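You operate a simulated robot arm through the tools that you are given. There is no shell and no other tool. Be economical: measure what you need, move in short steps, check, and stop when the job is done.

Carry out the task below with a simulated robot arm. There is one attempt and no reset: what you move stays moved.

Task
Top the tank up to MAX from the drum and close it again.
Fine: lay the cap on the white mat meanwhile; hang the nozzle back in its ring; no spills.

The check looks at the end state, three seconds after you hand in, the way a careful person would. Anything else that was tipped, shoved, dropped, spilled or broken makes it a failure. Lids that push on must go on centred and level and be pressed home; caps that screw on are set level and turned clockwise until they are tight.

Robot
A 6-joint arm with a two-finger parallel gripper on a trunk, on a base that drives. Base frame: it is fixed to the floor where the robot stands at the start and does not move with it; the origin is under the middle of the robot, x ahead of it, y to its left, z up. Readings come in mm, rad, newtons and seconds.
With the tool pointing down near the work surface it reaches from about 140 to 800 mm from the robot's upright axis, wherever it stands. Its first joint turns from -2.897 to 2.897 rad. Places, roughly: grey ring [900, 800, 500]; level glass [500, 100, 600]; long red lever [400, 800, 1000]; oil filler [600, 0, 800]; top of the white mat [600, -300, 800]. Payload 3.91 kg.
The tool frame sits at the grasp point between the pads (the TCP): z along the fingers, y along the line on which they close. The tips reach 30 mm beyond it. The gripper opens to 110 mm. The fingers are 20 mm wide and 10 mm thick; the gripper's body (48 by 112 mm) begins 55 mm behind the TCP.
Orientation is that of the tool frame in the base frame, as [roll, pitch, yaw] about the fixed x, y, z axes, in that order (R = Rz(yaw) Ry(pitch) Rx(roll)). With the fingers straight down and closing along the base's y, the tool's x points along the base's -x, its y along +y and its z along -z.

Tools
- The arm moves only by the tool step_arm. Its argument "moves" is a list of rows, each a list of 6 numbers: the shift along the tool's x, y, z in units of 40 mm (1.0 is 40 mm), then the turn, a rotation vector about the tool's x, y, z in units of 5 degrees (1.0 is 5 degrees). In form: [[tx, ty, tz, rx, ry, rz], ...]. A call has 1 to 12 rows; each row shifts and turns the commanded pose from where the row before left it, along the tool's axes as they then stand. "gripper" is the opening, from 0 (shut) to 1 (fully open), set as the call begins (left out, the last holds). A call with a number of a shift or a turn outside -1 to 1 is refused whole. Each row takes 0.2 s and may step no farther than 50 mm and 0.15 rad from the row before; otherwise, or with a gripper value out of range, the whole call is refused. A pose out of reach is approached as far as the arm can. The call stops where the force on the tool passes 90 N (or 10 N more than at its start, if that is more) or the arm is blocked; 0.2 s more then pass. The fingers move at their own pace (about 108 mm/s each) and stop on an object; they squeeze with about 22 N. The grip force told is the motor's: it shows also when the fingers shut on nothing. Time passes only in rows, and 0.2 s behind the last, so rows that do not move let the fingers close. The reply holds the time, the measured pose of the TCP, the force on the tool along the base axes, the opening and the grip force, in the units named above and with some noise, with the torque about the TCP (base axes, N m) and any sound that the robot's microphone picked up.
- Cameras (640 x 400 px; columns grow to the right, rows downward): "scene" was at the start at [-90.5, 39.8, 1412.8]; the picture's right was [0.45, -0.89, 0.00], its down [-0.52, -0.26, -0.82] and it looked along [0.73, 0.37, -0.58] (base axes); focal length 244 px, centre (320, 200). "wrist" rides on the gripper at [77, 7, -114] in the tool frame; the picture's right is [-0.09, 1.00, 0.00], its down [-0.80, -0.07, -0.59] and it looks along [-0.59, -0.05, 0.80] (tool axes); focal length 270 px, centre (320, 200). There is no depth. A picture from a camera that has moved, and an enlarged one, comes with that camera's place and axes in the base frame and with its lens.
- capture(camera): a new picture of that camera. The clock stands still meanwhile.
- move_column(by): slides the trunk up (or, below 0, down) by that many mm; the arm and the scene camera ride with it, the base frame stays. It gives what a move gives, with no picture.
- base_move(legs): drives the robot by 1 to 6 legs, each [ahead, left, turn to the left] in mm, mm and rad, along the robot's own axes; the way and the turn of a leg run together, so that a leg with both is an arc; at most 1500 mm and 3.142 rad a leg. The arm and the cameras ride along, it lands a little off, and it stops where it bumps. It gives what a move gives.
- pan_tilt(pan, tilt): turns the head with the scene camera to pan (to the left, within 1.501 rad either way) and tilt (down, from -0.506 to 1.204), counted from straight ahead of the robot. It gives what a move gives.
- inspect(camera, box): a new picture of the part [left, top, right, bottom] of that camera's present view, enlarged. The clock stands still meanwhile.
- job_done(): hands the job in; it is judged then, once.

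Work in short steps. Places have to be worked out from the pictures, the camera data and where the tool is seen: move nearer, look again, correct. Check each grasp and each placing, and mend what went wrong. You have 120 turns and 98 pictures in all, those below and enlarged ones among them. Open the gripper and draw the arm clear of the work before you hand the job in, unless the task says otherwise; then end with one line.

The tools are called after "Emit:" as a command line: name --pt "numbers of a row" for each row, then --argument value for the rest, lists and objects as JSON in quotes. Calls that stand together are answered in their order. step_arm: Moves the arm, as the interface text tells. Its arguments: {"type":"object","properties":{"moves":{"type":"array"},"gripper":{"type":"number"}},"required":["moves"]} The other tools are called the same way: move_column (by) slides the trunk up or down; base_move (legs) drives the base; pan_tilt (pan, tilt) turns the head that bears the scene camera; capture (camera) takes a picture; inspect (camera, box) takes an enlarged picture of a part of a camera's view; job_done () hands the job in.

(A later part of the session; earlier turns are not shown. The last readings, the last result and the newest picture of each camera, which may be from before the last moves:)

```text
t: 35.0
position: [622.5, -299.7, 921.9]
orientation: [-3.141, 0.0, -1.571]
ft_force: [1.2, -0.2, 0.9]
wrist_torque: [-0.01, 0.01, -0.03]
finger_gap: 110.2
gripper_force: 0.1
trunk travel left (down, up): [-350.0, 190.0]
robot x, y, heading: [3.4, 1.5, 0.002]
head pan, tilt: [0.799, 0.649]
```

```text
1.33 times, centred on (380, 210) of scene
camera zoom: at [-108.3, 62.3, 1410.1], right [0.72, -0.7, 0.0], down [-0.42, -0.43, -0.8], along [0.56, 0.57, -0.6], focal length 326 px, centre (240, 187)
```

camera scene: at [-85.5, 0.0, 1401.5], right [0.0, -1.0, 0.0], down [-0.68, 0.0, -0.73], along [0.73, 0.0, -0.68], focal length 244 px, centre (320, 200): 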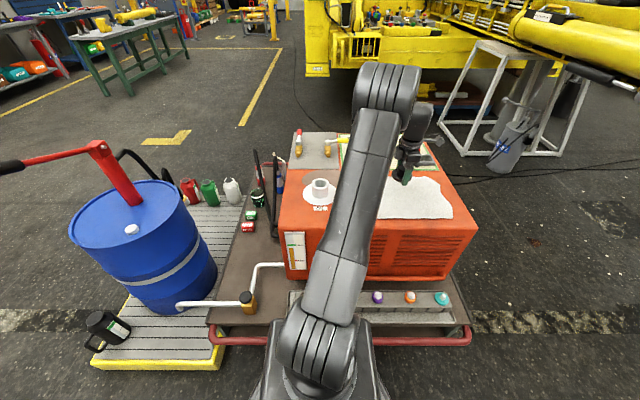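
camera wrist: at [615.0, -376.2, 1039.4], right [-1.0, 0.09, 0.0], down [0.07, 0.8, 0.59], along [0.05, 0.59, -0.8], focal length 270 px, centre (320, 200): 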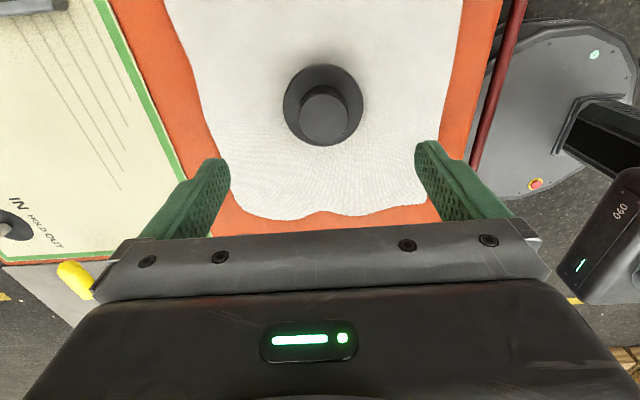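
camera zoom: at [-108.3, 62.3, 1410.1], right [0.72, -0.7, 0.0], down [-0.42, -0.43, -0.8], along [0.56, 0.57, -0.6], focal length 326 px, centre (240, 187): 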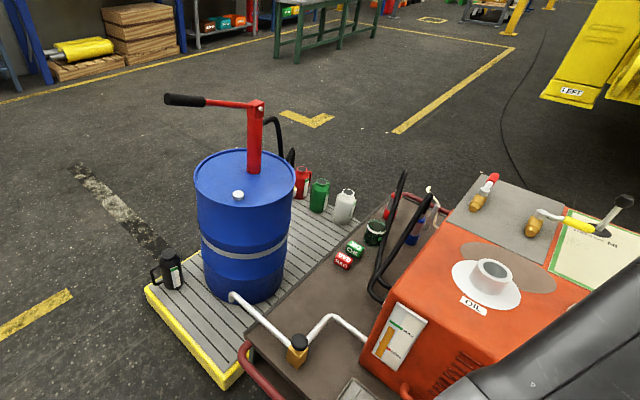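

The drum is centred near (621, 779) with its top at z≈700, and the nozzle hangs on its far side near (880, 720, 500). The best place to stand is behind, around (1300, 300), with both nozzle and filler in reach. First I'll raise the arm, unwind the wrist and retract for driving.

Emit:
step_arm --pt "0 0 -1 0 0 0" --pt "0 0 -1 0 0 0" --pt "0 0 -1 0 0 0" --pt "0 0 0 0 0 1" --pt "0 0 0 0 0 1" --pt "0 0 0 0 0 1" --pt "0 0 0 0 0 1" --pt "0 0 0 0 0 1" --pt "0 0 0 0 0 1" --pt "0 0 0 0 0 1" --pt "0 0 0 0 0 1"

Emit:
step_arm --pt "0 0 0 0 0 1" --pt "0 0 0 0 0 1" --pt "0 0 0 0 0 1" --pt "0 0 0 0 0 1" --pt "0 0 0 0 0 1" --pt "0 0 0 0 0 1" --pt "0 0 0 0 0 1" --pt "0 0 0 0 0 1" --pt "0 0 0 0 0 1" --pt "0 0 0 0 0 1"

Emit:
step_arm --pt "1 0.5 -0.5 0 0 0" --pt "1 0.5 -0.5 0 0 0" --pt "1 0.5 -0.5 0 0 0" --pt "1 0.5 -0.5 0 0 0" --pt "1 0.5 -0.5 0 0 0" --pt "1 0.5 -0.5 0 0 0" --pt "1 0.5 -0.5 0 0 0" --pt "0.5 1 0 0 0 0" --pt "0 1 0 0 0 0" --pt "0 1 0 0 0 0" --pt "0 1 0 0 0 0"

Emit:
pan_tilt --pan 1.3 --tilt 0.4

Emit:
capture --camera "scene"

```text
t: 37.4
position: [620.2, -297.3, 1041.4]
orientation: [-3.141, 0.0, -2.272]
ft_force: [0.5, 0.0, -0.4]
wrist_torque: [-0.01, 0.0, -0.02]
finger_gap: 110.0
gripper_force: 0.0
trunk travel left (down, up): [-350.0, 190.0]
robot x, y, heading: [-1.6, -1.8, 0.002]
head pan, tilt: [0.799, 0.649]
```

```text
t: 39.6
position: [619.7, -297.4, 1040.8]
orientation: [-3.14, -0.001, 3.14]
ft_force: [-0.7, -0.4, -0.9]
wrist_torque: [-0.04, -0.02, 0.01]
finger_gap: 110.2
gripper_force: 0.0
trunk travel left (down, up): [-350.0, 190.0]
robot x, y, heading: [-1.2, 0.9, -0.0]
head pan, tilt: [0.799, 0.649]
```

```text
t: 42.0
position: [320.7, 4.3, 1183.2]
orientation: [-3.141, 0.0, 3.14]
ft_force: [0.9, -0.1, -0.5]
wrist_torque: [-0.06, -0.01, -0.02]
finger_gap: 109.9
gripper_force: 0.1
trunk travel left (down, up): [-350.0, 190.0]
robot x, y, heading: [0.9, -0.6, -0.001]
head pan, tilt: [0.799, 0.649]
```

```text
t: 42.9
position: [323.6, 4.8, 1180.4]
orientation: [-3.14, -0.007, 3.142]
ft_force: [-0.6, -0.2, -0.3]
wrist_torque: [0.01, -0.02, 0.03]
finger_gap: 110.0
gripper_force: 0.1
trunk travel left (down, up): [-350.0, 190.0]
robot x, y, heading: [6.4, 1.2, 0.002]
head pan, tilt: [1.3, 0.4]
```

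```text
63 pictures are left
camera scene: at [-87.3, 43.1, 1429.6], right [0.46, -0.89, 0.0], down [-0.37, -0.19, -0.91], along [0.8, 0.42, -0.42], focal length 244 px, centre (320, 200)
```

scene: 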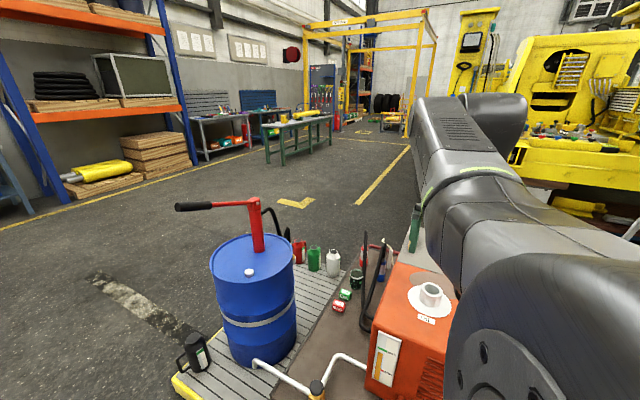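

Behind the drum there is open floor. I'll drive round the left side, well clear of the lever, and look from behind.

Emit:
pan_tilt --pan 0.45 --tilt 0.6

Emit:
base_move --legs '[[-60, 0, 0], [0, 1500, 0], [1500, 0, 0], [260, 0, 0], [0, 0, 3.1]]'

Emit:
pan_tilt --pan 0.45 --tilt 0.5

Emit:
capture --camera "scene"

```text
t: 44.1
position: [318.8, 2.0, 1185.7]
orientation: [3.14, 0.01, 3.137]
ft_force: [0.4, -0.2, -1.0]
wrist_torque: [0.0, 0.05, -0.02]
finger_gap: 109.9
gripper_force: 0.0
trunk travel left (down, up): [-350.0, 190.0]
robot x, y, heading: [-2.2, 1.8, 0.003]
head pan, tilt: [0.45, 0.6]
```

```text
t: 67.9
position: [1377.5, 1597.1, 1182.9]
orientation: [-3.14, 0.002, -0.085]
ft_force: [-0.2, 0.2, -0.2]
wrist_torque: [0.06, -0.01, -0.02]
finger_gap: 110.0
gripper_force: 0.1
trunk travel left (down, up): [-350.0, 190.0]
robot x, y, heading: [1696.3, 1574.9, 3.062]
head pan, tilt: [0.45, 0.6]
```

```text
t: 68.6
position: [1378.2, 1597.7, 1183.7]
orientation: [3.141, 0.006, -0.083]
ft_force: [0.3, -0.4, 0.3]
wrist_torque: [0.04, 0.01, -0.01]
finger_gap: 109.7
gripper_force: 0.0
trunk travel left (down, up): [-350.0, 190.0]
robot x, y, heading: [1695.9, 1571.8, 3.062]
head pan, tilt: [0.45, 0.499]
```

```text
62 pictures are left
camera scene: at [1782.6, 1523.8, 1433.8], right [-0.39, 0.92, 0.0], down [0.35, 0.15, -0.93], along [-0.85, -0.36, -0.38], focal length 244 px, centre (320, 200)
```

scene: 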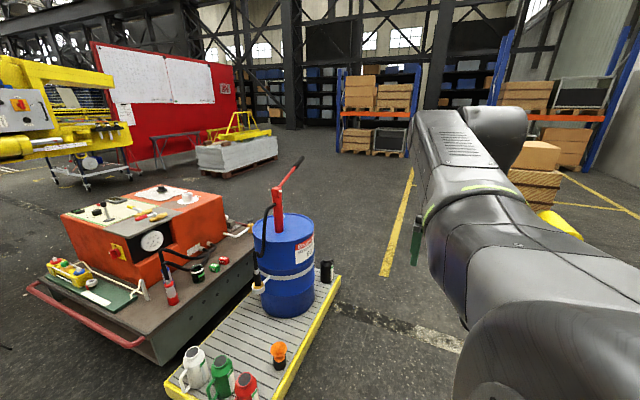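

Clear rear view: the nozzle hangs at the drum's rear side. I'll zoom in.

Emit:
inspect --camera "scene" --box '[220, 150, 360, 320]'

Emit:
inspect --camera "scene" --box '[20, 160, 340, 400]'

```text
2.35 times, centred on (290, 235) of scene
camera zoom: at [1782.6, 1523.8, 1433.8], right [-0.39, 0.92, 0.0], down [0.35, 0.15, -0.93], along [-0.85, -0.36, -0.38], focal length 575 px, centre (391, 118)
```

zoom: 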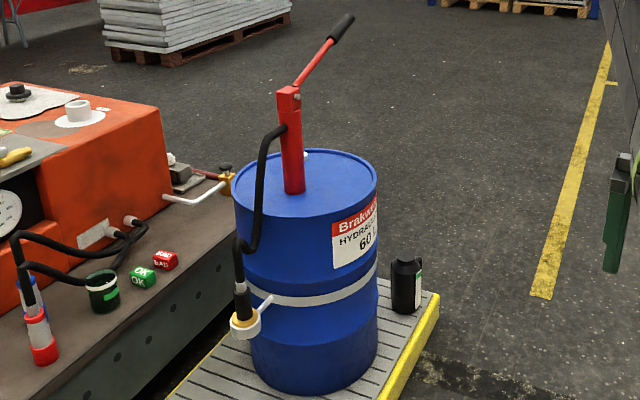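

```text
1.67 times, centred on (180, 280) of scene
camera zoom: at [1782.6, 1523.8, 1433.8], right [-0.39, 0.92, 0.0], down [0.35, 0.15, -0.93], along [-0.85, -0.36, -0.38], focal length 407 px, centre (553, 67)
```

zoom: 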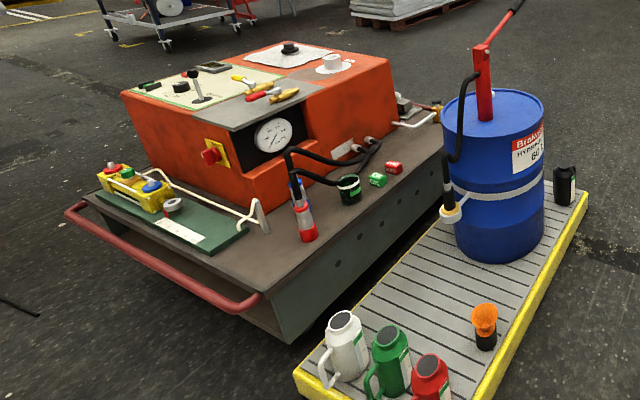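

I place the ring at (909, 771, 457), with the nozzle's black grip just above it and the hose running up to the pump post at (660, 770). The lever handle end is at (330, 782, 1078). The nozzle is reachable from the left side; afterwards I'll go round to the front, facing −y, with the hose staying near the pump. Now I'll drive to about (850, 1400) facing −y.

Emit:
base_move --legs '[[0, 0, 1.65], [172, -846, 0]]'

Emit:
pan_tilt --pan 0.4 --tilt 0.7

Emit:
capture --camera "scene"

Emit:
capture --camera "wrist"

```text
t: 77.3
position: [829.3, 1079.2, 1184.2]
orientation: [-3.142, 0.002, 1.579]
ft_force: [0.1, 0.4, -1.2]
wrist_torque: [-0.01, 0.02, -0.01]
finger_gap: 110.0
gripper_force: 0.1
trunk travel left (down, up): [-350.0, 190.0]
robot x, y, heading: [826.3, 1401.5, -1.563]
head pan, tilt: [0.45, 0.499]
```

```text
t: 78.0
position: [829.5, 1079.1, 1184.5]
orientation: [3.14, 0.005, 1.578]
ft_force: [-0.1, 0.0, 0.5]
wrist_torque: [-0.02, 0.02, -0.01]
finger_gap: 110.0
gripper_force: 0.0
trunk travel left (down, up): [-350.0, 190.0]
robot x, y, heading: [822.1, 1401.0, -1.563]
head pan, tilt: [0.4, 0.7]
```

```text
59 pictures are left
camera scene: at [866.9, 1487.5, 1433.8], right [-0.88, -0.47, 0.0], down [-0.18, 0.33, -0.93], along [0.44, -0.82, -0.38], focal length 244 px, centre (320, 200)
```

scene: 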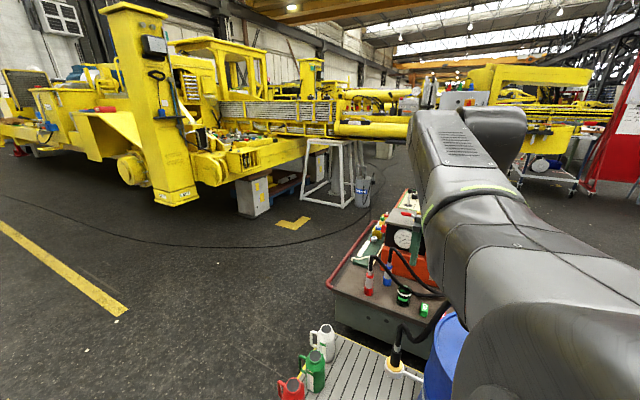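

```text
58 pictures are left
camera wrist: at [834.9, 1156.9, 1299.9], right [1.0, -0.08, 0.0], down [-0.07, -0.8, 0.6], along [-0.05, -0.6, -0.8], focal length 270 px, centre (320, 200)
```

wrist: 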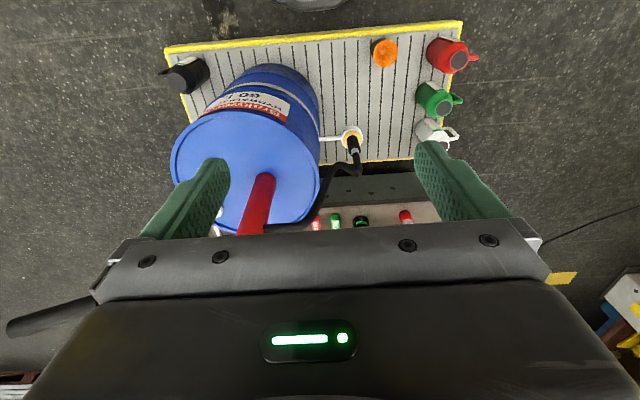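

The wrist view confirms the ring at about (912, 782). I'll tilt the tool forward 45°, align x≈911, move ahead and start descending.

Emit:
step_arm --pt "0 0.23 0 0 -1 0" --pt "0 0.23 0 0 -1 0" --pt "0 0.23 0 0 -1 0" --pt "0 0.23 0 0 -1 0" --pt "0 0.23 0 0 -1 0" --pt "0 0.23 0 0 -1 0" --pt "0 0.23 0 0 -1 0" --pt "0 0.23 0 0 -1 0" --pt "0 0.23 0 0 -1 0"

Emit:
step_arm --pt "-0.7 0 0.7 0 0 0" --pt "-0.7 0 0.7 0 0 0" --pt "0.7 0 0.7 0 0 0" --pt "0.7 0 0.7 0 0 0" --pt "0.7 0 0.7 0 0 0" --pt "0.7 0 0.7 0 0 0" --pt "0.7 0 0.7 0 0 0" --pt "0.7 0 0.7 0 0 0" --pt "0.7 0 0.7 0 0 0" --pt "0.7 0 0.7 0 0 0" --pt "0.7 0 0.7 0 0 0" --pt "0.7 0 0.7 0 0 0"

Emit:
capture --camera "wrist"

Emit:
capture --camera "scene"

```text
t: 80.0
position: [911.9, 1080.9, 1186.3]
orientation: [3.139, 0.789, 1.581]
ft_force: [-0.2, 0.0, 0.2]
wrist_torque: [0.02, 0.0, 0.0]
finger_gap: 109.9
gripper_force: 0.1
trunk travel left (down, up): [-350.0, 190.0]
robot x, y, heading: [824.7, 1399.6, -1.561]
head pan, tilt: [0.4, 0.7]
```

```text
t: 82.7
position: [924.1, 986.2, 828.6]
orientation: [-3.101, 0.776, 1.606]
ft_force: [0.1, 0.5, 0.4]
wrist_torque: [0.0, -0.01, -0.03]
finger_gap: 110.2
gripper_force: 0.0
out of reach, approached as far as the arm can: row 11, 12
trunk travel left (down, up): [-350.0, 190.0]
robot x, y, heading: [822.6, 1400.7, -1.56]
head pan, tilt: [0.4, 0.7]
```

```text
57 pictures are left
camera wrist: at [930.3, 1122.3, 856.6], right [1.0, -0.05, 0.03], down [-0.04, -0.15, 0.99], along [-0.05, -0.99, -0.16], focal length 270 px, centre (320, 200)
```

wrist: 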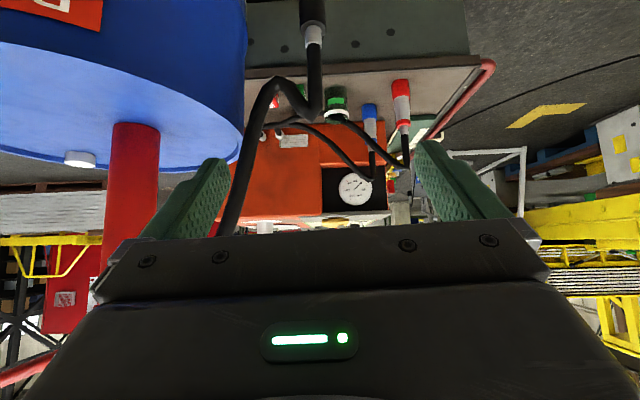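

```text
56 pictures are left
camera scene: at [856.9, 1490.9, 1405.7], right [-0.92, -0.4, 0.0], down [-0.26, 0.59, -0.76], along [0.3, -0.7, -0.64], focal length 244 px, centre (320, 200)
```

scene: 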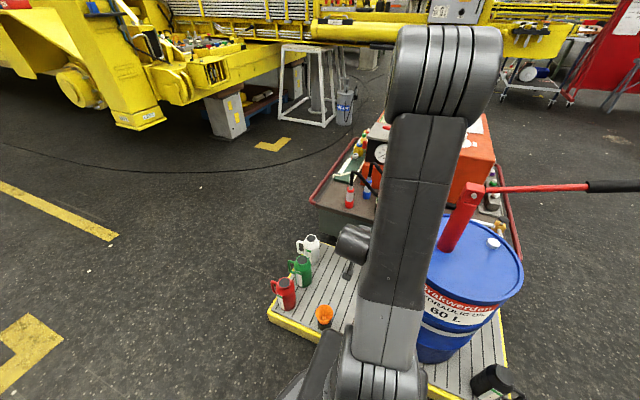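

The arm can't fold lower this close. I'll lower the column 300 mm instead.

Emit:
move_column --by -300

Emit:
capture --camera "wrist"

```text
t: 85.7
position: [925.2, 988.1, 528.9]
orientation: [-3.102, 0.776, 1.607]
ft_force: [0.0, 0.5, 0.1]
wrist_torque: [0.0, -0.01, 0.01]
finger_gap: 110.1
gripper_force: 0.0
trunk travel left (down, up): [-50.0, 490.0]
robot x, y, heading: [823.3, 1399.3, -1.563]
head pan, tilt: [0.4, 0.7]
```

```text
55 pictures are left
camera wrist: at [930.3, 1122.6, 557.1], right [1.0, -0.05, 0.03], down [-0.04, -0.15, 0.99], along [-0.05, -0.99, -0.16], focal length 270 px, centre (320, 200)
```

wrist: 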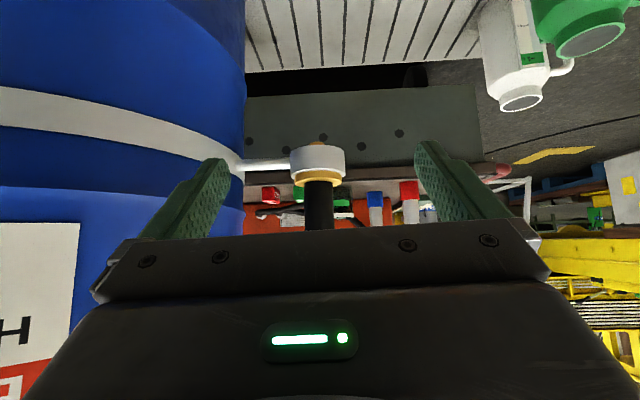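

The nozzle is hanging straight ahead, with ring z≈455, grip z≈480–555 and x≈912. I'll approach horizontally and check orientation half way.

Emit:
step_arm --pt "-0.7 -0.1 0.7 0 0 0" --pt "-0.7 -0.1 0.7 0 0 0" --pt "-0.7 -0.1 0.7 0 0 0"

Emit:
capture --camera "wrist"

```text
t: 86.5
position: [915.9, 870.6, 529.6]
orientation: [-3.095, 0.775, 1.604]
ft_force: [-1.0, 1.6, 0.2]
wrist_torque: [0.01, -0.01, 0.02]
finger_gap: 110.1
gripper_force: 0.0
trunk travel left (down, up): [-50.0, 490.0]
robot x, y, heading: [820.5, 1402.6, -1.56]
head pan, tilt: [0.4, 0.7]
```

```text
54 pictures are left
camera wrist: at [922.4, 1006.8, 557.9], right [1.0, -0.06, 0.03], down [-0.04, -0.16, 0.99], along [-0.06, -0.99, -0.16], focal length 270 px, centre (320, 200)
```

wrist: 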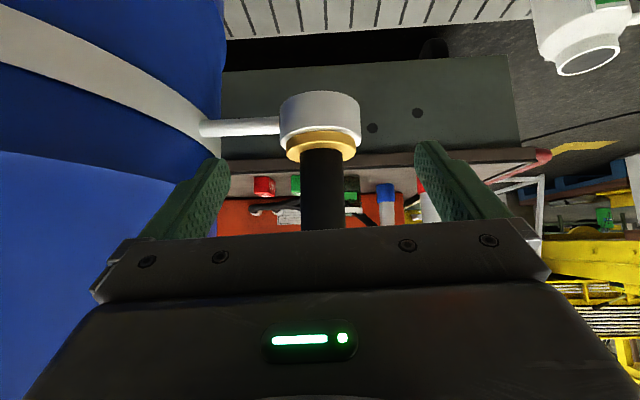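

Fine alignment: x −6 mm, forward 93 mm, down 12 mm, with a ~2° roll correction. Then I'll grip.

Emit:
step_arm --pt "-0.5 -0.05 0.62 -0.27 0 0.27" --pt "-0.48 -0.05 0.62 0 0 0" --pt "-0.45 -0.05 0.62 0 0 0"

Emit:
capture --camera "wrist"

```text
t: 87.2
position: [926.8, 780.0, 512.9]
orientation: [3.138, 0.776, 1.572]
ft_force: [0.1, 0.2, 0.2]
wrist_torque: [0.01, -0.02, -0.01]
finger_gap: 110.0
gripper_force: 0.1
out of reach, approached as far as the arm can: row 1
trunk travel left (down, up): [-50.0, 490.0]
robot x, y, heading: [823.0, 1402.8, -1.567]
head pan, tilt: [0.4, 0.7]
```

```text
53 pictures are left
camera wrist: at [932.9, 914.9, 541.7], right [1.0, -0.06, 0.06], down [-0.07, -0.15, 0.99], along [-0.05, -0.99, -0.16], focal length 270 px, centre (320, 200)
```

wrist: 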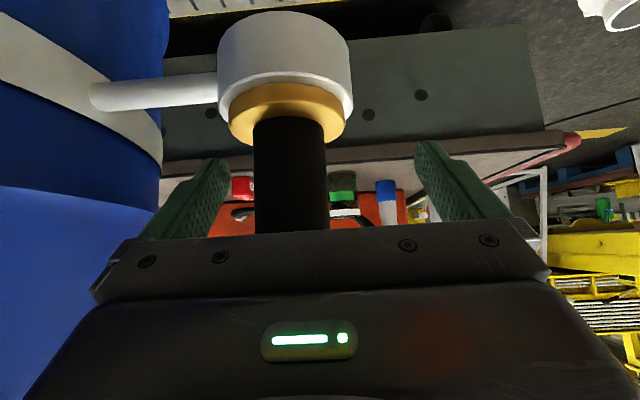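

Orientation is now exact, but x is off by +15 mm. I'll shift, then close on the grip.

Emit:
step_arm --pt "0 -0.38 0 0 0 0" --pt "0 0 0 0 0 0"

Emit:
step_arm --pt "0 0 0 0 0 0" --pt "0 0 0 0 0 0" --pt "0 0 0 0 0 0" --gripper 0.0

Emit:
capture --camera "wrist"

```text
t: 87.8
position: [922.1, 778.2, 513.8]
orientation: [-3.137, 0.774, 1.575]
ft_force: [0.3, 0.7, 0.1]
wrist_torque: [0.01, -0.04, -0.01]
finger_gap: 110.1
gripper_force: 0.1
out of reach, approached as far as the arm can: row 1
trunk travel left (down, up): [-50.0, 490.0]
robot x, y, heading: [822.2, 1398.9, -1.561]
head pan, tilt: [0.4, 0.7]
```

```text
t: 88.7
position: [921.8, 779.3, 513.5]
orientation: [-3.137, 0.774, 1.572]
ft_force: [0.8, 0.1, 1.2]
wrist_torque: [-0.03, -0.09, -0.02]
finger_gap: 37.5
gripper_force: 22.1
trunk travel left (down, up): [-50.0, 490.0]
robot x, y, heading: [823.2, 1400.4, -1.559]
head pan, tilt: [0.4, 0.7]
```

```text
52 pictures are left
camera wrist: at [927.9, 914.1, 542.8], right [1.0, -0.06, 0.06], down [-0.07, -0.16, 0.99], along [-0.05, -0.99, -0.16], focal length 270 px, centre (320, 200)
```

wrist: 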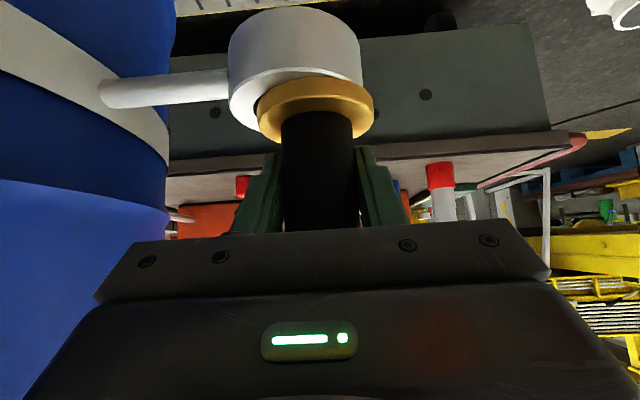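

Gripped (37.5 mm). I'll lift the nozzle straight up with the column, gently first.

Emit:
move_column --by 80

Emit:
capture --camera "wrist"

```text
t: 89.8
position: [921.8, 779.5, 593.9]
orientation: [-3.137, 0.775, 1.574]
ft_force: [-0.2, -0.4, -2.7]
wrist_torque: [0.0, -0.03, 0.01]
finger_gap: 37.4
gripper_force: 22.3
trunk travel left (down, up): [-130.0, 410.0]
robot x, y, heading: [824.6, 1399.5, -1.562]
head pan, tilt: [0.4, 0.7]
```

```text
51 pictures are left
camera wrist: at [928.0, 914.0, 622.5], right [1.0, -0.06, 0.06], down [-0.07, -0.16, 0.99], along [-0.05, -0.99, -0.16], focal length 270 px, centre (320, 200)
```

wrist: 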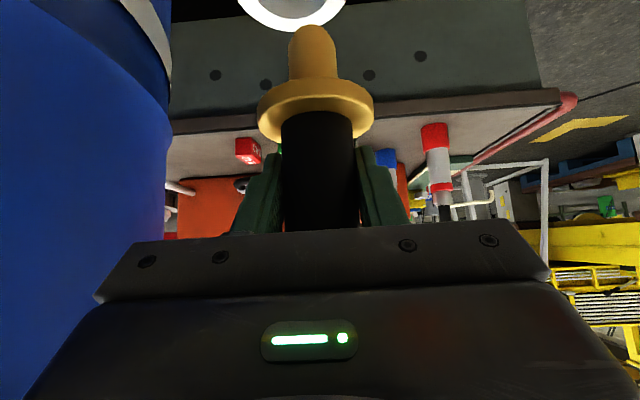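

The nozzle is free: a gold collar with a short spout about 40 mm long. I'll raise it with the column and then carry it behind the post to the right-hand side of the drum.

Emit:
move_column --by 405

Emit:
step_arm --pt "-0.9 0 0 0 0 0" --pt "-0.9 0 0 0 0 0" --pt "-0.9 0 0 0 0 0" --pt "-0.9 0 0 0 0 0" --pt "-0.6 0 0.6 0 0 0" --pt "-0.6 0 0.6 0 0 0" --pt "-0.6 0 0.6 0 0 0" --pt "-0.6 0 0.6 0 0 0" --pt "-0.6 0 0.6 0 0 0"

Emit:
capture --camera "scene"

Emit:
capture --camera "wrist"

```text
refused: 405 is not a number from -400 to 400
```

```text
t: 91.8
position: [920.2, 505.3, 691.9]
orientation: [-3.138, 0.774, 1.574]
ft_force: [0.2, 0.4, -3.1]
wrist_torque: [0.05, 0.03, -0.02]
finger_gap: 37.5
gripper_force: 22.2
trunk travel left (down, up): [-130.0, 410.0]
robot x, y, heading: [824.0, 1401.6, -1.562]
head pan, tilt: [0.4, 0.7]
```

```text
50 pictures are left
camera scene: at [857.0, 1491.0, 1185.7], right [-0.92, -0.4, 0.0], down [-0.26, 0.59, -0.76], along [0.3, -0.7, -0.64], focal length 244 px, centre (320, 200)
```

scene: 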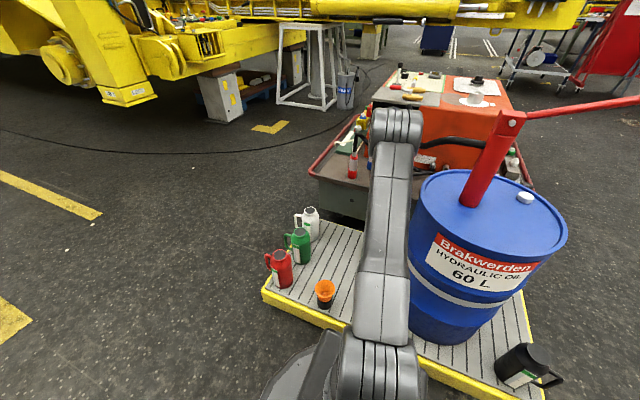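

```text
49 pictures are left
camera wrist: at [927.2, 640.8, 721.2], right [1.0, -0.06, 0.06], down [-0.07, -0.16, 0.99], along [-0.05, -0.99, -0.16], focal length 270 px, centre (320, 200)
```

wrist: 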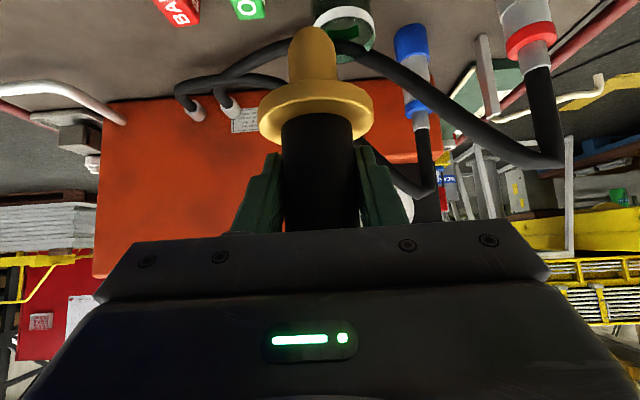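

The column call was refused (limit 400), but the arm's sweep was clear of everything. I'll raise the column 400 mm now to get over the lever height.

Emit:
move_column --by 400

Emit:
capture --camera "scene"

```text
t: 95.7
position: [921.6, 506.7, 1091.4]
orientation: [-3.138, 0.775, 1.573]
ft_force: [-0.4, 0.0, -2.8]
wrist_torque: [0.03, 0.01, 0.03]
finger_gap: 37.5
gripper_force: 21.9
trunk travel left (down, up): [-530.0, 10.0]
robot x, y, heading: [821.8, 1398.4, -1.564]
head pan, tilt: [0.4, 0.7]
```

```text
48 pictures are left
camera scene: at [857.0, 1490.6, 1585.7], right [-0.92, -0.4, 0.0], down [-0.26, 0.59, -0.76], along [0.3, -0.7, -0.64], focal length 244 px, centre (320, 200)
```

scene: 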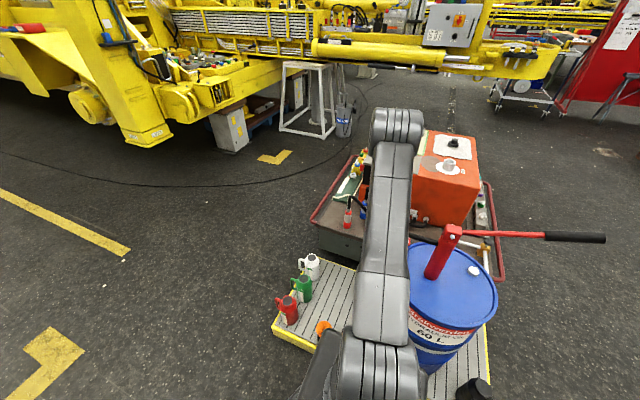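

The forearm is well above lever height. I'll drive −x in stages with the nozzle held on the right of the post.

Emit:
base_move --legs '[[0, -400, 0]]'

Emit:
capture --camera "scene"

Emit:
capture --camera "wrist"

```text
t: 98.1
position: [519.1, 502.8, 1091.6]
orientation: [-3.14, 0.774, 1.564]
ft_force: [-0.1, -0.1, -3.3]
wrist_torque: [0.03, -0.02, 0.05]
finger_gap: 37.5
gripper_force: 22.1
trunk travel left (down, up): [-530.0, 10.0]
robot x, y, heading: [430.3, 1396.7, -1.571]
head pan, tilt: [0.4, 0.7]
```

```text
47 pictures are left
camera scene: at [461.7, 1488.6, 1585.7], right [-0.92, -0.39, 0.0], down [-0.25, 0.59, -0.76], along [0.3, -0.7, -0.64], focal length 244 px, centre (320, 200)
```

scene: 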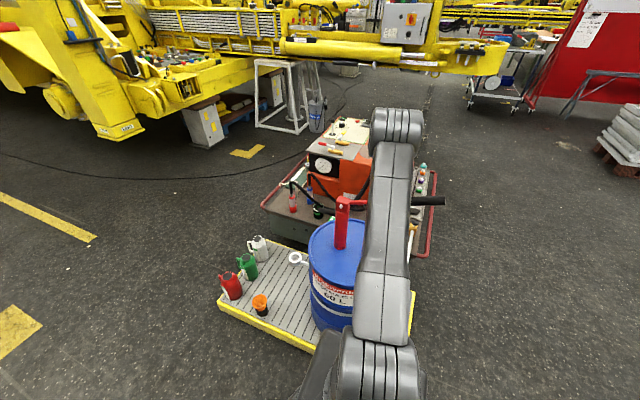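

```text
46 pictures are left
camera wrist: at [526.2, 638.3, 1121.1], right [1.0, -0.07, 0.06], down [-0.07, -0.16, 0.99], along [-0.06, -0.99, -0.16], focal length 270 px, centre (320, 200)
```

wrist: 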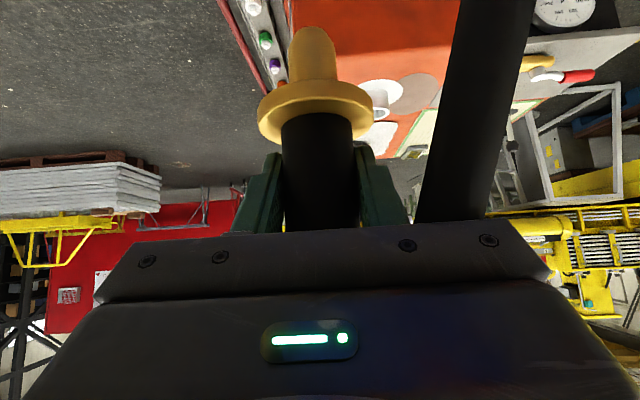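

Going well: the hose trails on the +x side. I'll continue −x in short legs, re-extending the nozzle toward +x so it stays near the pump.

Emit:
base_move --legs '[[0, -300, 0]]'

Emit:
step_arm --pt "0 1 0 0 0 0" --pt "0 1 0 0 0 0" --pt "0 1 0 0 0 0"

Emit:
base_move --legs '[[0, -190, 0], [150, 0, 0]]'

Emit:
capture --camera "scene"

```text
t: 100.2
position: [215.2, 504.0, 1091.8]
orientation: [-3.138, 0.775, 1.567]
ft_force: [-0.4, -0.7, -4.0]
wrist_torque: [0.03, 0.0, 0.04]
finger_gap: 37.4
gripper_force: 22.3
trunk travel left (down, up): [-530.0, 10.0]
robot x, y, heading: [126.6, 1395.9, -1.571]
head pan, tilt: [0.4, 0.7]
```

```text
t: 101.0
position: [338.2, 502.8, 1091.1]
orientation: [-3.137, 0.775, 1.566]
ft_force: [0.0, -0.7, -2.7]
wrist_torque: [-0.02, 0.01, 0.01]
finger_gap: 37.3
gripper_force: 21.6
trunk travel left (down, up): [-530.0, 10.0]
robot x, y, heading: [122.9, 1397.7, -1.569]
head pan, tilt: [0.4, 0.7]
```

```text
t: 103.5
position: [146.1, 355.4, 1090.7]
orientation: [-3.139, 0.776, 1.563]
ft_force: [-0.1, 0.4, -3.7]
wrist_torque: [-0.01, -0.01, 0.02]
finger_gap: 37.4
gripper_force: 22.3
trunk travel left (down, up): [-530.0, 10.0]
robot x, y, heading: [-63.3, 1249.0, -1.577]
head pan, tilt: [0.4, 0.7]
```

```text
45 pictures are left
camera scene: at [-28.8, 1341.7, 1585.8], right [-0.92, -0.39, 0.0], down [-0.25, 0.6, -0.76], along [0.3, -0.7, -0.65], focal length 244 px, centre (320, 200)
```

scene: 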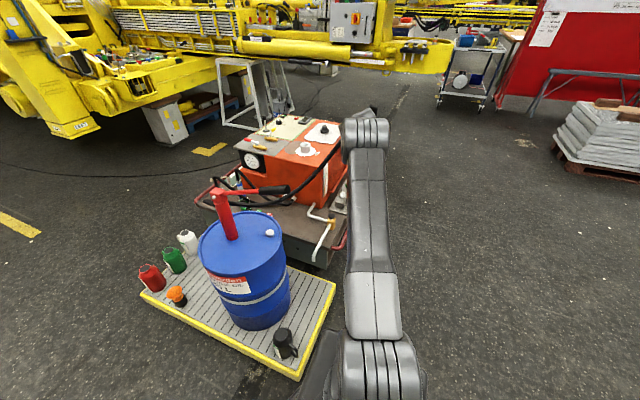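

The hose trails freely at low force. I'll alternate arm shifts and drives toward −y.

Emit:
step_arm --pt "0.35 0.8 -0.35 0 0 0" --pt "0.35 0.8 -0.35 0 0 0" --pt "0.35 0.8 -0.35 0 0 0" --pt "0.35 0.8 -0.35 0 0 0" --pt "0.35 0.8 -0.35 0 0 0"

Emit:
base_move --legs '[[250, 0, 0]]'

Emit:
step_arm --pt "0.35 0.8 -0.35 0 0 0" --pt "0.35 0.8 -0.35 0 0 0" --pt "0.35 0.8 -0.35 0 0 0" --pt "0.35 0.8 -0.35 0 0 0" --pt "0.35 0.8 -0.35 0 0 0" --pt "0.35 0.8 -0.35 0 0 0"

Emit:
capture --camera "scene"

```text
t: 104.7
position: [307.7, 456.0, 1090.7]
orientation: [-3.138, 0.775, 1.562]
ft_force: [-0.2, 0.5, -3.3]
wrist_torque: [0.02, 0.01, -0.02]
finger_gap: 37.5
gripper_force: 21.8
trunk travel left (down, up): [-530.0, 10.0]
robot x, y, heading: [-62.9, 1252.2, -1.571]
head pan, tilt: [0.4, 0.7]
```

```text
t: 106.7
position: [306.0, 206.8, 1089.8]
orientation: [-3.136, 0.772, 1.569]
ft_force: [0.5, -0.1, -4.3]
wrist_torque: [0.02, 0.01, 0.0]
finger_gap: 37.3
gripper_force: 22.4
trunk travel left (down, up): [-530.0, 10.0]
robot x, y, heading: [-66.1, 1002.1, -1.57]
head pan, tilt: [0.4, 0.7]
stopped in leg 1: the robot was blocked; the commanded pose is now the measured one
```

```text
t: 108.1
position: [496.1, 325.0, 1090.0]
orientation: [-3.137, 0.772, 1.569]
ft_force: [0.8, 0.1, -3.5]
wrist_torque: [0.0, 0.01, 0.0]
finger_gap: 37.4
gripper_force: 22.3
trunk travel left (down, up): [-530.0, 10.0]
robot x, y, heading: [-71.4, 997.5, -1.57]
head pan, tilt: [0.4, 0.7]
```

```text
44 pictures are left
camera scene: at [-32.0, 1093.7, 1585.7], right [-0.92, -0.39, 0.0], down [-0.25, 0.59, -0.76], along [0.3, -0.7, -0.64], focal length 244 px, centre (320, 200)
```

scene: 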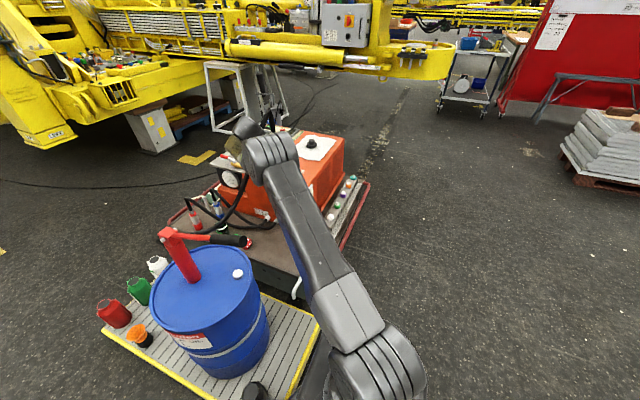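

It reports a bump at the end of the leg, perhaps the base against the pallet edge. I'll check the view near the base, then shift away in −x before going on.

Emit:
base_move --legs '[[0, -100, 0]]'

Emit:
pan_tilt --pan 0.9 --tilt 0.95

Emit:
capture --camera "scene"

```text
t: 109.2
position: [392.2, 324.3, 1092.2]
orientation: [-3.138, 0.774, 1.566]
ft_force: [-1.0, 0.5, -2.4]
wrist_torque: [0.04, 0.0, 0.02]
finger_gap: 37.3
gripper_force: 21.6
trunk travel left (down, up): [-530.0, 10.0]
robot x, y, heading: [-170.6, 998.0, -1.573]
head pan, tilt: [0.4, 0.7]
```

```text
t: 110.2
position: [392.7, 324.7, 1090.4]
orientation: [-3.137, 0.775, 1.568]
ft_force: [-0.1, -0.3, -3.5]
wrist_torque: [0.01, 0.02, 0.01]
finger_gap: 37.5
gripper_force: 21.9
trunk travel left (down, up): [-530.0, 10.0]
robot x, y, heading: [-164.4, 1000.4, -1.569]
head pan, tilt: [0.901, 0.949]
```

```text
43 pictures are left
camera scene: at [-109.7, 1126.0, 1566.0], right [-0.62, -0.78, 0.0], down [-0.64, 0.5, -0.58], along [0.46, -0.36, -0.81], focal length 244 px, centre (320, 200)
```

scene: 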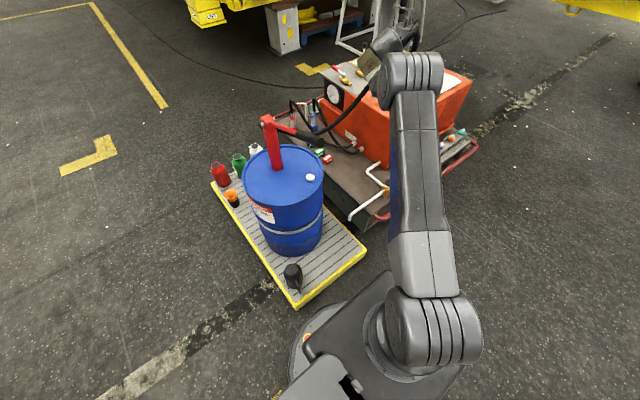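

Nothing has been disturbed. I'll continue toward −y in stages.

Emit:
base_move --legs '[[200, 0, 0]]'

Emit:
step_arm --pt "0.5 0.6 -0.5 0 0 0" --pt "0.5 0.6 -0.5 0 0 0" --pt "0.5 0.6 -0.5 0 0 0" --pt "0.5 0.6 -0.5 0 0 0" --pt "0.5 0.6 -0.5 0 0 0"

Emit:
base_move --legs '[[200, 0, 0]]'

Emit:
capture --camera "scene"

```text
t: 111.8
position: [391.0, 123.9, 1090.8]
orientation: [-3.137, 0.773, 1.566]
ft_force: [0.1, -0.3, -3.6]
wrist_torque: [0.01, 0.02, -0.02]
finger_gap: 37.5
gripper_force: 22.0
trunk travel left (down, up): [-530.0, 10.0]
robot x, y, heading: [-169.8, 799.5, -1.576]
head pan, tilt: [0.901, 0.949]
```

```text
t: 113.0
position: [513.7, 266.0, 1091.7]
orientation: [-3.137, 0.772, 1.564]
ft_force: [-0.1, 0.0, -4.1]
wrist_torque: [0.0, -0.01, 0.0]
finger_gap: 37.6
gripper_force: 22.4
trunk travel left (down, up): [-530.0, 10.0]
robot x, y, heading: [-168.4, 804.6, -1.575]
head pan, tilt: [0.901, 0.949]
```

```text
t: 114.6
position: [515.1, 57.9, 1090.9]
orientation: [-3.137, 0.773, 1.568]
ft_force: [0.6, -0.5, -4.0]
wrist_torque: [-0.02, 0.0, 0.0]
finger_gap: 37.8
gripper_force: 22.1
trunk travel left (down, up): [-530.0, 10.0]
robot x, y, heading: [-163.5, 595.3, -1.571]
head pan, tilt: [0.901, 0.949]
```

```text
42 pictures are left
camera scene: at [-109.6, 719.5, 1566.0], right [-0.62, -0.78, 0.0], down [-0.64, 0.5, -0.58], along [0.46, -0.36, -0.81], focal length 244 px, centre (320, 200)
```

scene: 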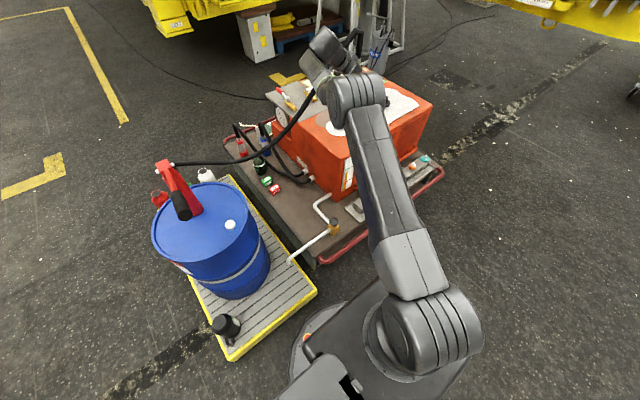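

The hose runs cleanly from pump to nozzle. Now I'll yaw the tool about the vertical toward the filler direction (50° CCW) in place.

Emit:
step_arm --pt "0 0 0 -0.707 0 -0.707" --pt "0 0 0 -0.707 0 -0.707" --pt "0 0 0 -0.707 0 -0.707" --pt "0 0 0 -0.707 0 -0.707" --pt "0 0 0 -0.707 0 -0.707" --pt "0 0 0 -0.707 0 -0.707" --pt "0 0 0 -0.707 0 -0.707" --pt "0 0 0 -0.707 0 -0.707" --pt "0 0 0 -0.707 0 -0.707" --pt "0 0 0 -0.707 0 -0.707"

Emit:
capture --camera "wrist"

```text
t: 116.8
position: [514.1, 57.0, 1090.6]
orientation: [3.131, 0.775, 2.428]
ft_force: [0.9, 0.1, -3.9]
wrist_torque: [0.04, 0.03, 0.01]
finger_gap: 37.6
gripper_force: 21.9
trunk travel left (down, up): [-530.0, 10.0]
robot x, y, heading: [-167.2, 596.2, -1.567]
head pan, tilt: [0.901, 0.949]
```

```text
41 pictures are left
camera wrist: at [414.8, 150.0, 1120.5], right [0.69, 0.72, 0.07], down [0.07, -0.16, 0.98], along [0.72, -0.68, -0.16], focal length 270 px, centre (320, 200)
```

wrist: 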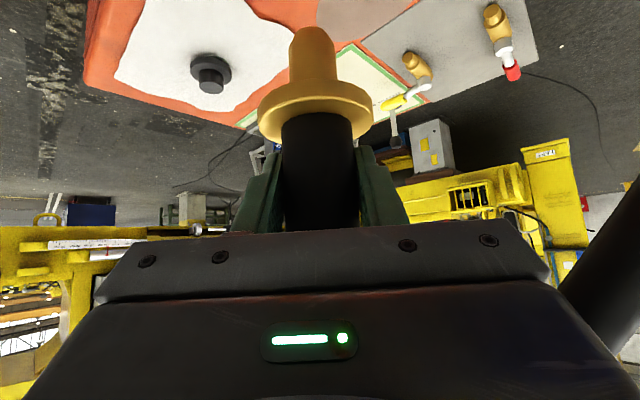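

I'll shift the nozzle along tool +y, then drive ahead 200 mm, so it ends roughly above the filler.

Emit:
step_arm --pt "0 1 0 0 0 0" --pt "0 1 0 0 0 0" --pt "0 1 0 0 0 0" --pt "0 0.6 0 0 0 0"

Emit:
base_move --legs '[[190, 40, 0]]'

Emit:
pan_tilt --pan 1.2 --tilt 0.75

Emit:
capture --camera "scene"

Emit:
capture --camera "wrist"

```text
t: 117.8
position: [607.8, 167.0, 1094.0]
orientation: [3.134, 0.775, 2.427]
ft_force: [0.1, -0.3, -3.4]
wrist_torque: [0.0, 0.01, 0.0]
finger_gap: 37.4
gripper_force: 22.4
trunk travel left (down, up): [-530.0, 10.0]
robot x, y, heading: [-165.9, 595.8, -1.566]
head pan, tilt: [0.901, 0.949]
```

```text
t: 119.4
position: [646.0, -31.0, 1093.4]
orientation: [3.131, 0.773, 2.424]
ft_force: [0.0, -0.2, -3.4]
wrist_torque: [-0.01, -0.03, 0.0]
finger_gap: 37.5
gripper_force: 22.0
trunk travel left (down, up): [-530.0, 10.0]
robot x, y, heading: [-130.6, 404.4, -1.577]
head pan, tilt: [0.901, 0.949]
```

```text
t: 120.2
position: [646.3, -29.7, 1092.9]
orientation: [3.132, 0.775, 2.423]
ft_force: [0.0, -0.5, -4.1]
wrist_torque: [0.01, 0.01, -0.02]
finger_gap: 37.5
gripper_force: 22.6
trunk travel left (down, up): [-530.0, 10.0]
robot x, y, heading: [-126.6, 401.5, -1.574]
head pan, tilt: [1.201, 0.75]
```

```text
40 pictures are left
camera scene: at [-49.2, 542.5, 1581.4], right [-0.36, -0.93, 0.0], down [-0.64, 0.25, -0.73], along [0.68, -0.27, -0.68], focal length 244 px, centre (320, 200)
```

scene: 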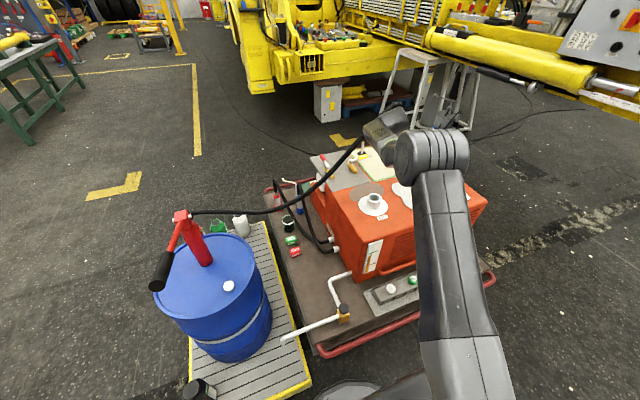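

```text
39 pictures are left
camera wrist: at [546.9, 63.4, 1122.1], right [0.7, 0.71, 0.07], down [0.07, -0.16, 0.98], along [0.71, -0.68, -0.16], focal length 270 px, centre (320, 200)
```

wrist: 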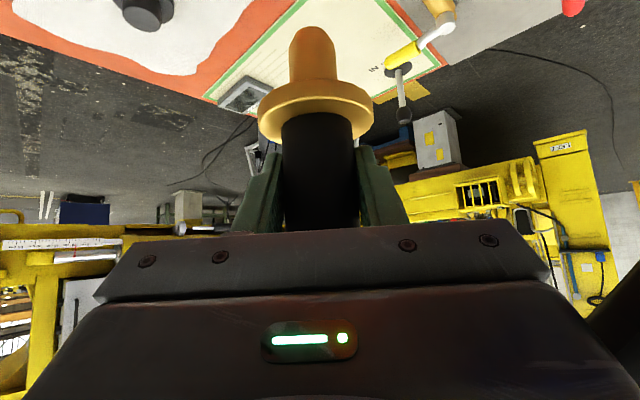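

I'll centre over the filler axis (640, −2) and lower with the column to just above the neck.

Emit:
step_arm --pt "0.4 0.43 -0.4 0 0 0" --pt "0 0 0 0 0 0"

Emit:
move_column --by -165

Emit:
capture --camera "wrist"

Emit:
inspect --camera "scene" --box '[300, 100, 480, 280]'

```text
t: 120.8
position: [639.1, -2.5, 1092.2]
orientation: [3.133, 0.773, 2.423]
ft_force: [0.0, 0.2, -2.7]
wrist_torque: [0.0, 0.02, 0.0]
finger_gap: 37.5
gripper_force: 22.4
trunk travel left (down, up): [-530.0, 10.0]
robot x, y, heading: [-126.3, 402.8, -1.577]
head pan, tilt: [1.201, 0.75]
```

```text
t: 122.6
position: [638.1, -1.6, 927.5]
orientation: [3.133, 0.775, 2.424]
ft_force: [0.0, -0.2, -3.8]
wrist_torque: [0.01, 0.01, -0.02]
finger_gap: 37.4
gripper_force: 22.0
trunk travel left (down, up): [-365.0, 175.0]
robot x, y, heading: [-127.0, 402.1, -1.568]
head pan, tilt: [1.201, 0.75]
```

```text
38 pictures are left
camera wrist: at [540.4, 91.2, 956.9], right [0.7, 0.71, 0.07], down [0.07, -0.16, 0.98], along [0.71, -0.68, -0.16], focal length 270 px, centre (320, 200)
```

wrist: 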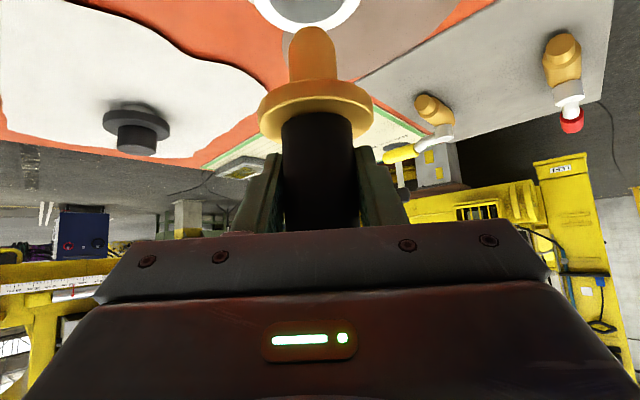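

```text
2.22 times, centred on (390, 190) of scene
camera zoom: at [-49.3, 542.7, 1416.5], right [-0.36, -0.93, 0.0], down [-0.64, 0.25, -0.73], along [0.68, -0.27, -0.68], focal length 543 px, centre (164, 222)
```

zoom: 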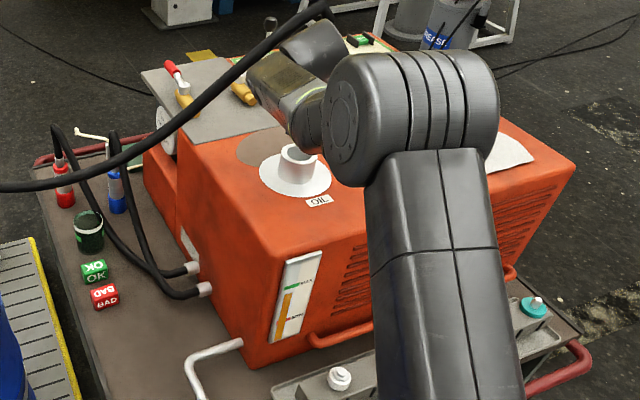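

Lateral alignment matches. I'll lower 22 mm and check again.

Emit:
move_column --by -22

Emit:
capture --camera "wrist"

Emit:
pan_tilt --pan 0.95 --tilt 0.75

Emit:
inspect --camera "scene" --box '[220, 80, 400, 240]'

```text
t: 123.3
position: [639.3, -1.6, 906.6]
orientation: [3.133, 0.775, 2.426]
ft_force: [0.6, -0.2, -3.1]
wrist_torque: [0.05, 0.0, -0.01]
finger_gap: 37.5
gripper_force: 22.1
trunk travel left (down, up): [-343.0, 197.0]
robot x, y, heading: [-127.0, 401.0, -1.571]
head pan, tilt: [1.201, 0.75]
```

```text
36 pictures are left
camera wrist: at [540.4, 91.2, 934.8], right [0.7, 0.71, 0.07], down [0.07, -0.16, 0.98], along [0.71, -0.68, -0.16], focal length 270 px, centre (320, 200)
```

wrist: 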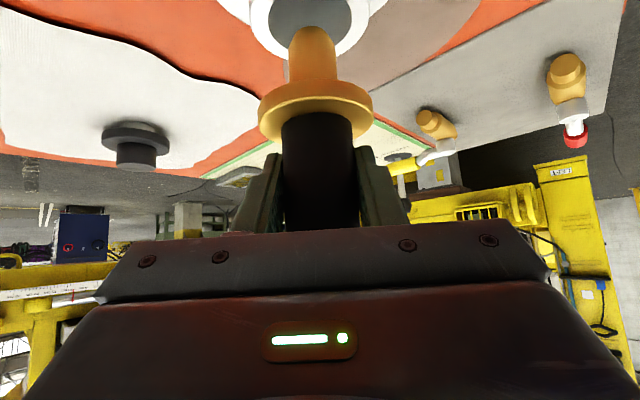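

```text
t: 124.1
position: [639.7, -2.1, 905.0]
orientation: [3.133, 0.774, 2.426]
ft_force: [0.6, -0.5, -3.2]
wrist_torque: [0.05, 0.03, -0.02]
finger_gap: 37.6
gripper_force: 22.0
trunk travel left (down, up): [-343.0, 197.0]
robot x, y, heading: [-128.6, 400.3, -1.574]
head pan, tilt: [0.949, 0.75]
```

```text
2.50 times, centred on (310, 160) of scene
camera zoom: at [-59.1, 524.4, 1394.4], right [-0.58, -0.81, 0.0], down [-0.55, 0.4, -0.73], along [0.59, -0.43, -0.68], focal length 611 px, centre (345, 300)
```

zoom: 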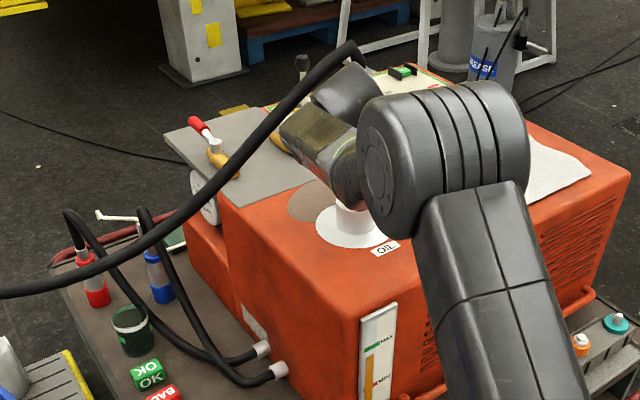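

Spout and opening are aligned (opening about twice the spout's width). I'll lower it in steps and watch the force.

Emit:
move_column --by -20

Emit:
move_column --by -12

Emit:
capture --camera "wrist"

```text
t: 124.8
position: [638.5, -2.6, 886.8]
orientation: [3.133, 0.776, 2.424]
ft_force: [0.1, -0.3, -3.3]
wrist_torque: [0.03, 0.0, -0.01]
finger_gap: 37.6
gripper_force: 22.0
trunk travel left (down, up): [-323.0, 217.0]
robot x, y, heading: [-125.8, 403.2, -1.572]
head pan, tilt: [0.949, 0.75]
```

```text
t: 125.4
position: [639.5, -1.0, 873.4]
orientation: [3.134, 0.775, 2.424]
ft_force: [0.0, 0.4, -3.4]
wrist_torque: [0.03, -0.01, 0.03]
finger_gap: 37.4
gripper_force: 22.0
trunk travel left (down, up): [-311.0, 229.0]
robot x, y, heading: [-129.1, 402.1, -1.576]
head pan, tilt: [0.949, 0.75]
```

```text
34 pictures are left
camera wrist: at [540.4, 91.2, 902.8], right [0.7, 0.71, 0.07], down [0.07, -0.16, 0.98], along [0.71, -0.68, -0.16], focal length 270 px, centre (320, 200)
```

wrist: 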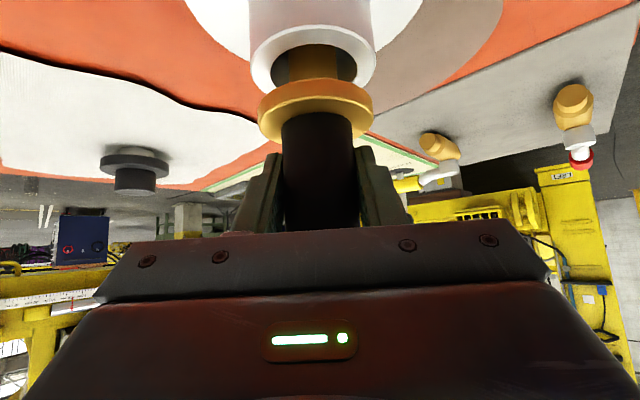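

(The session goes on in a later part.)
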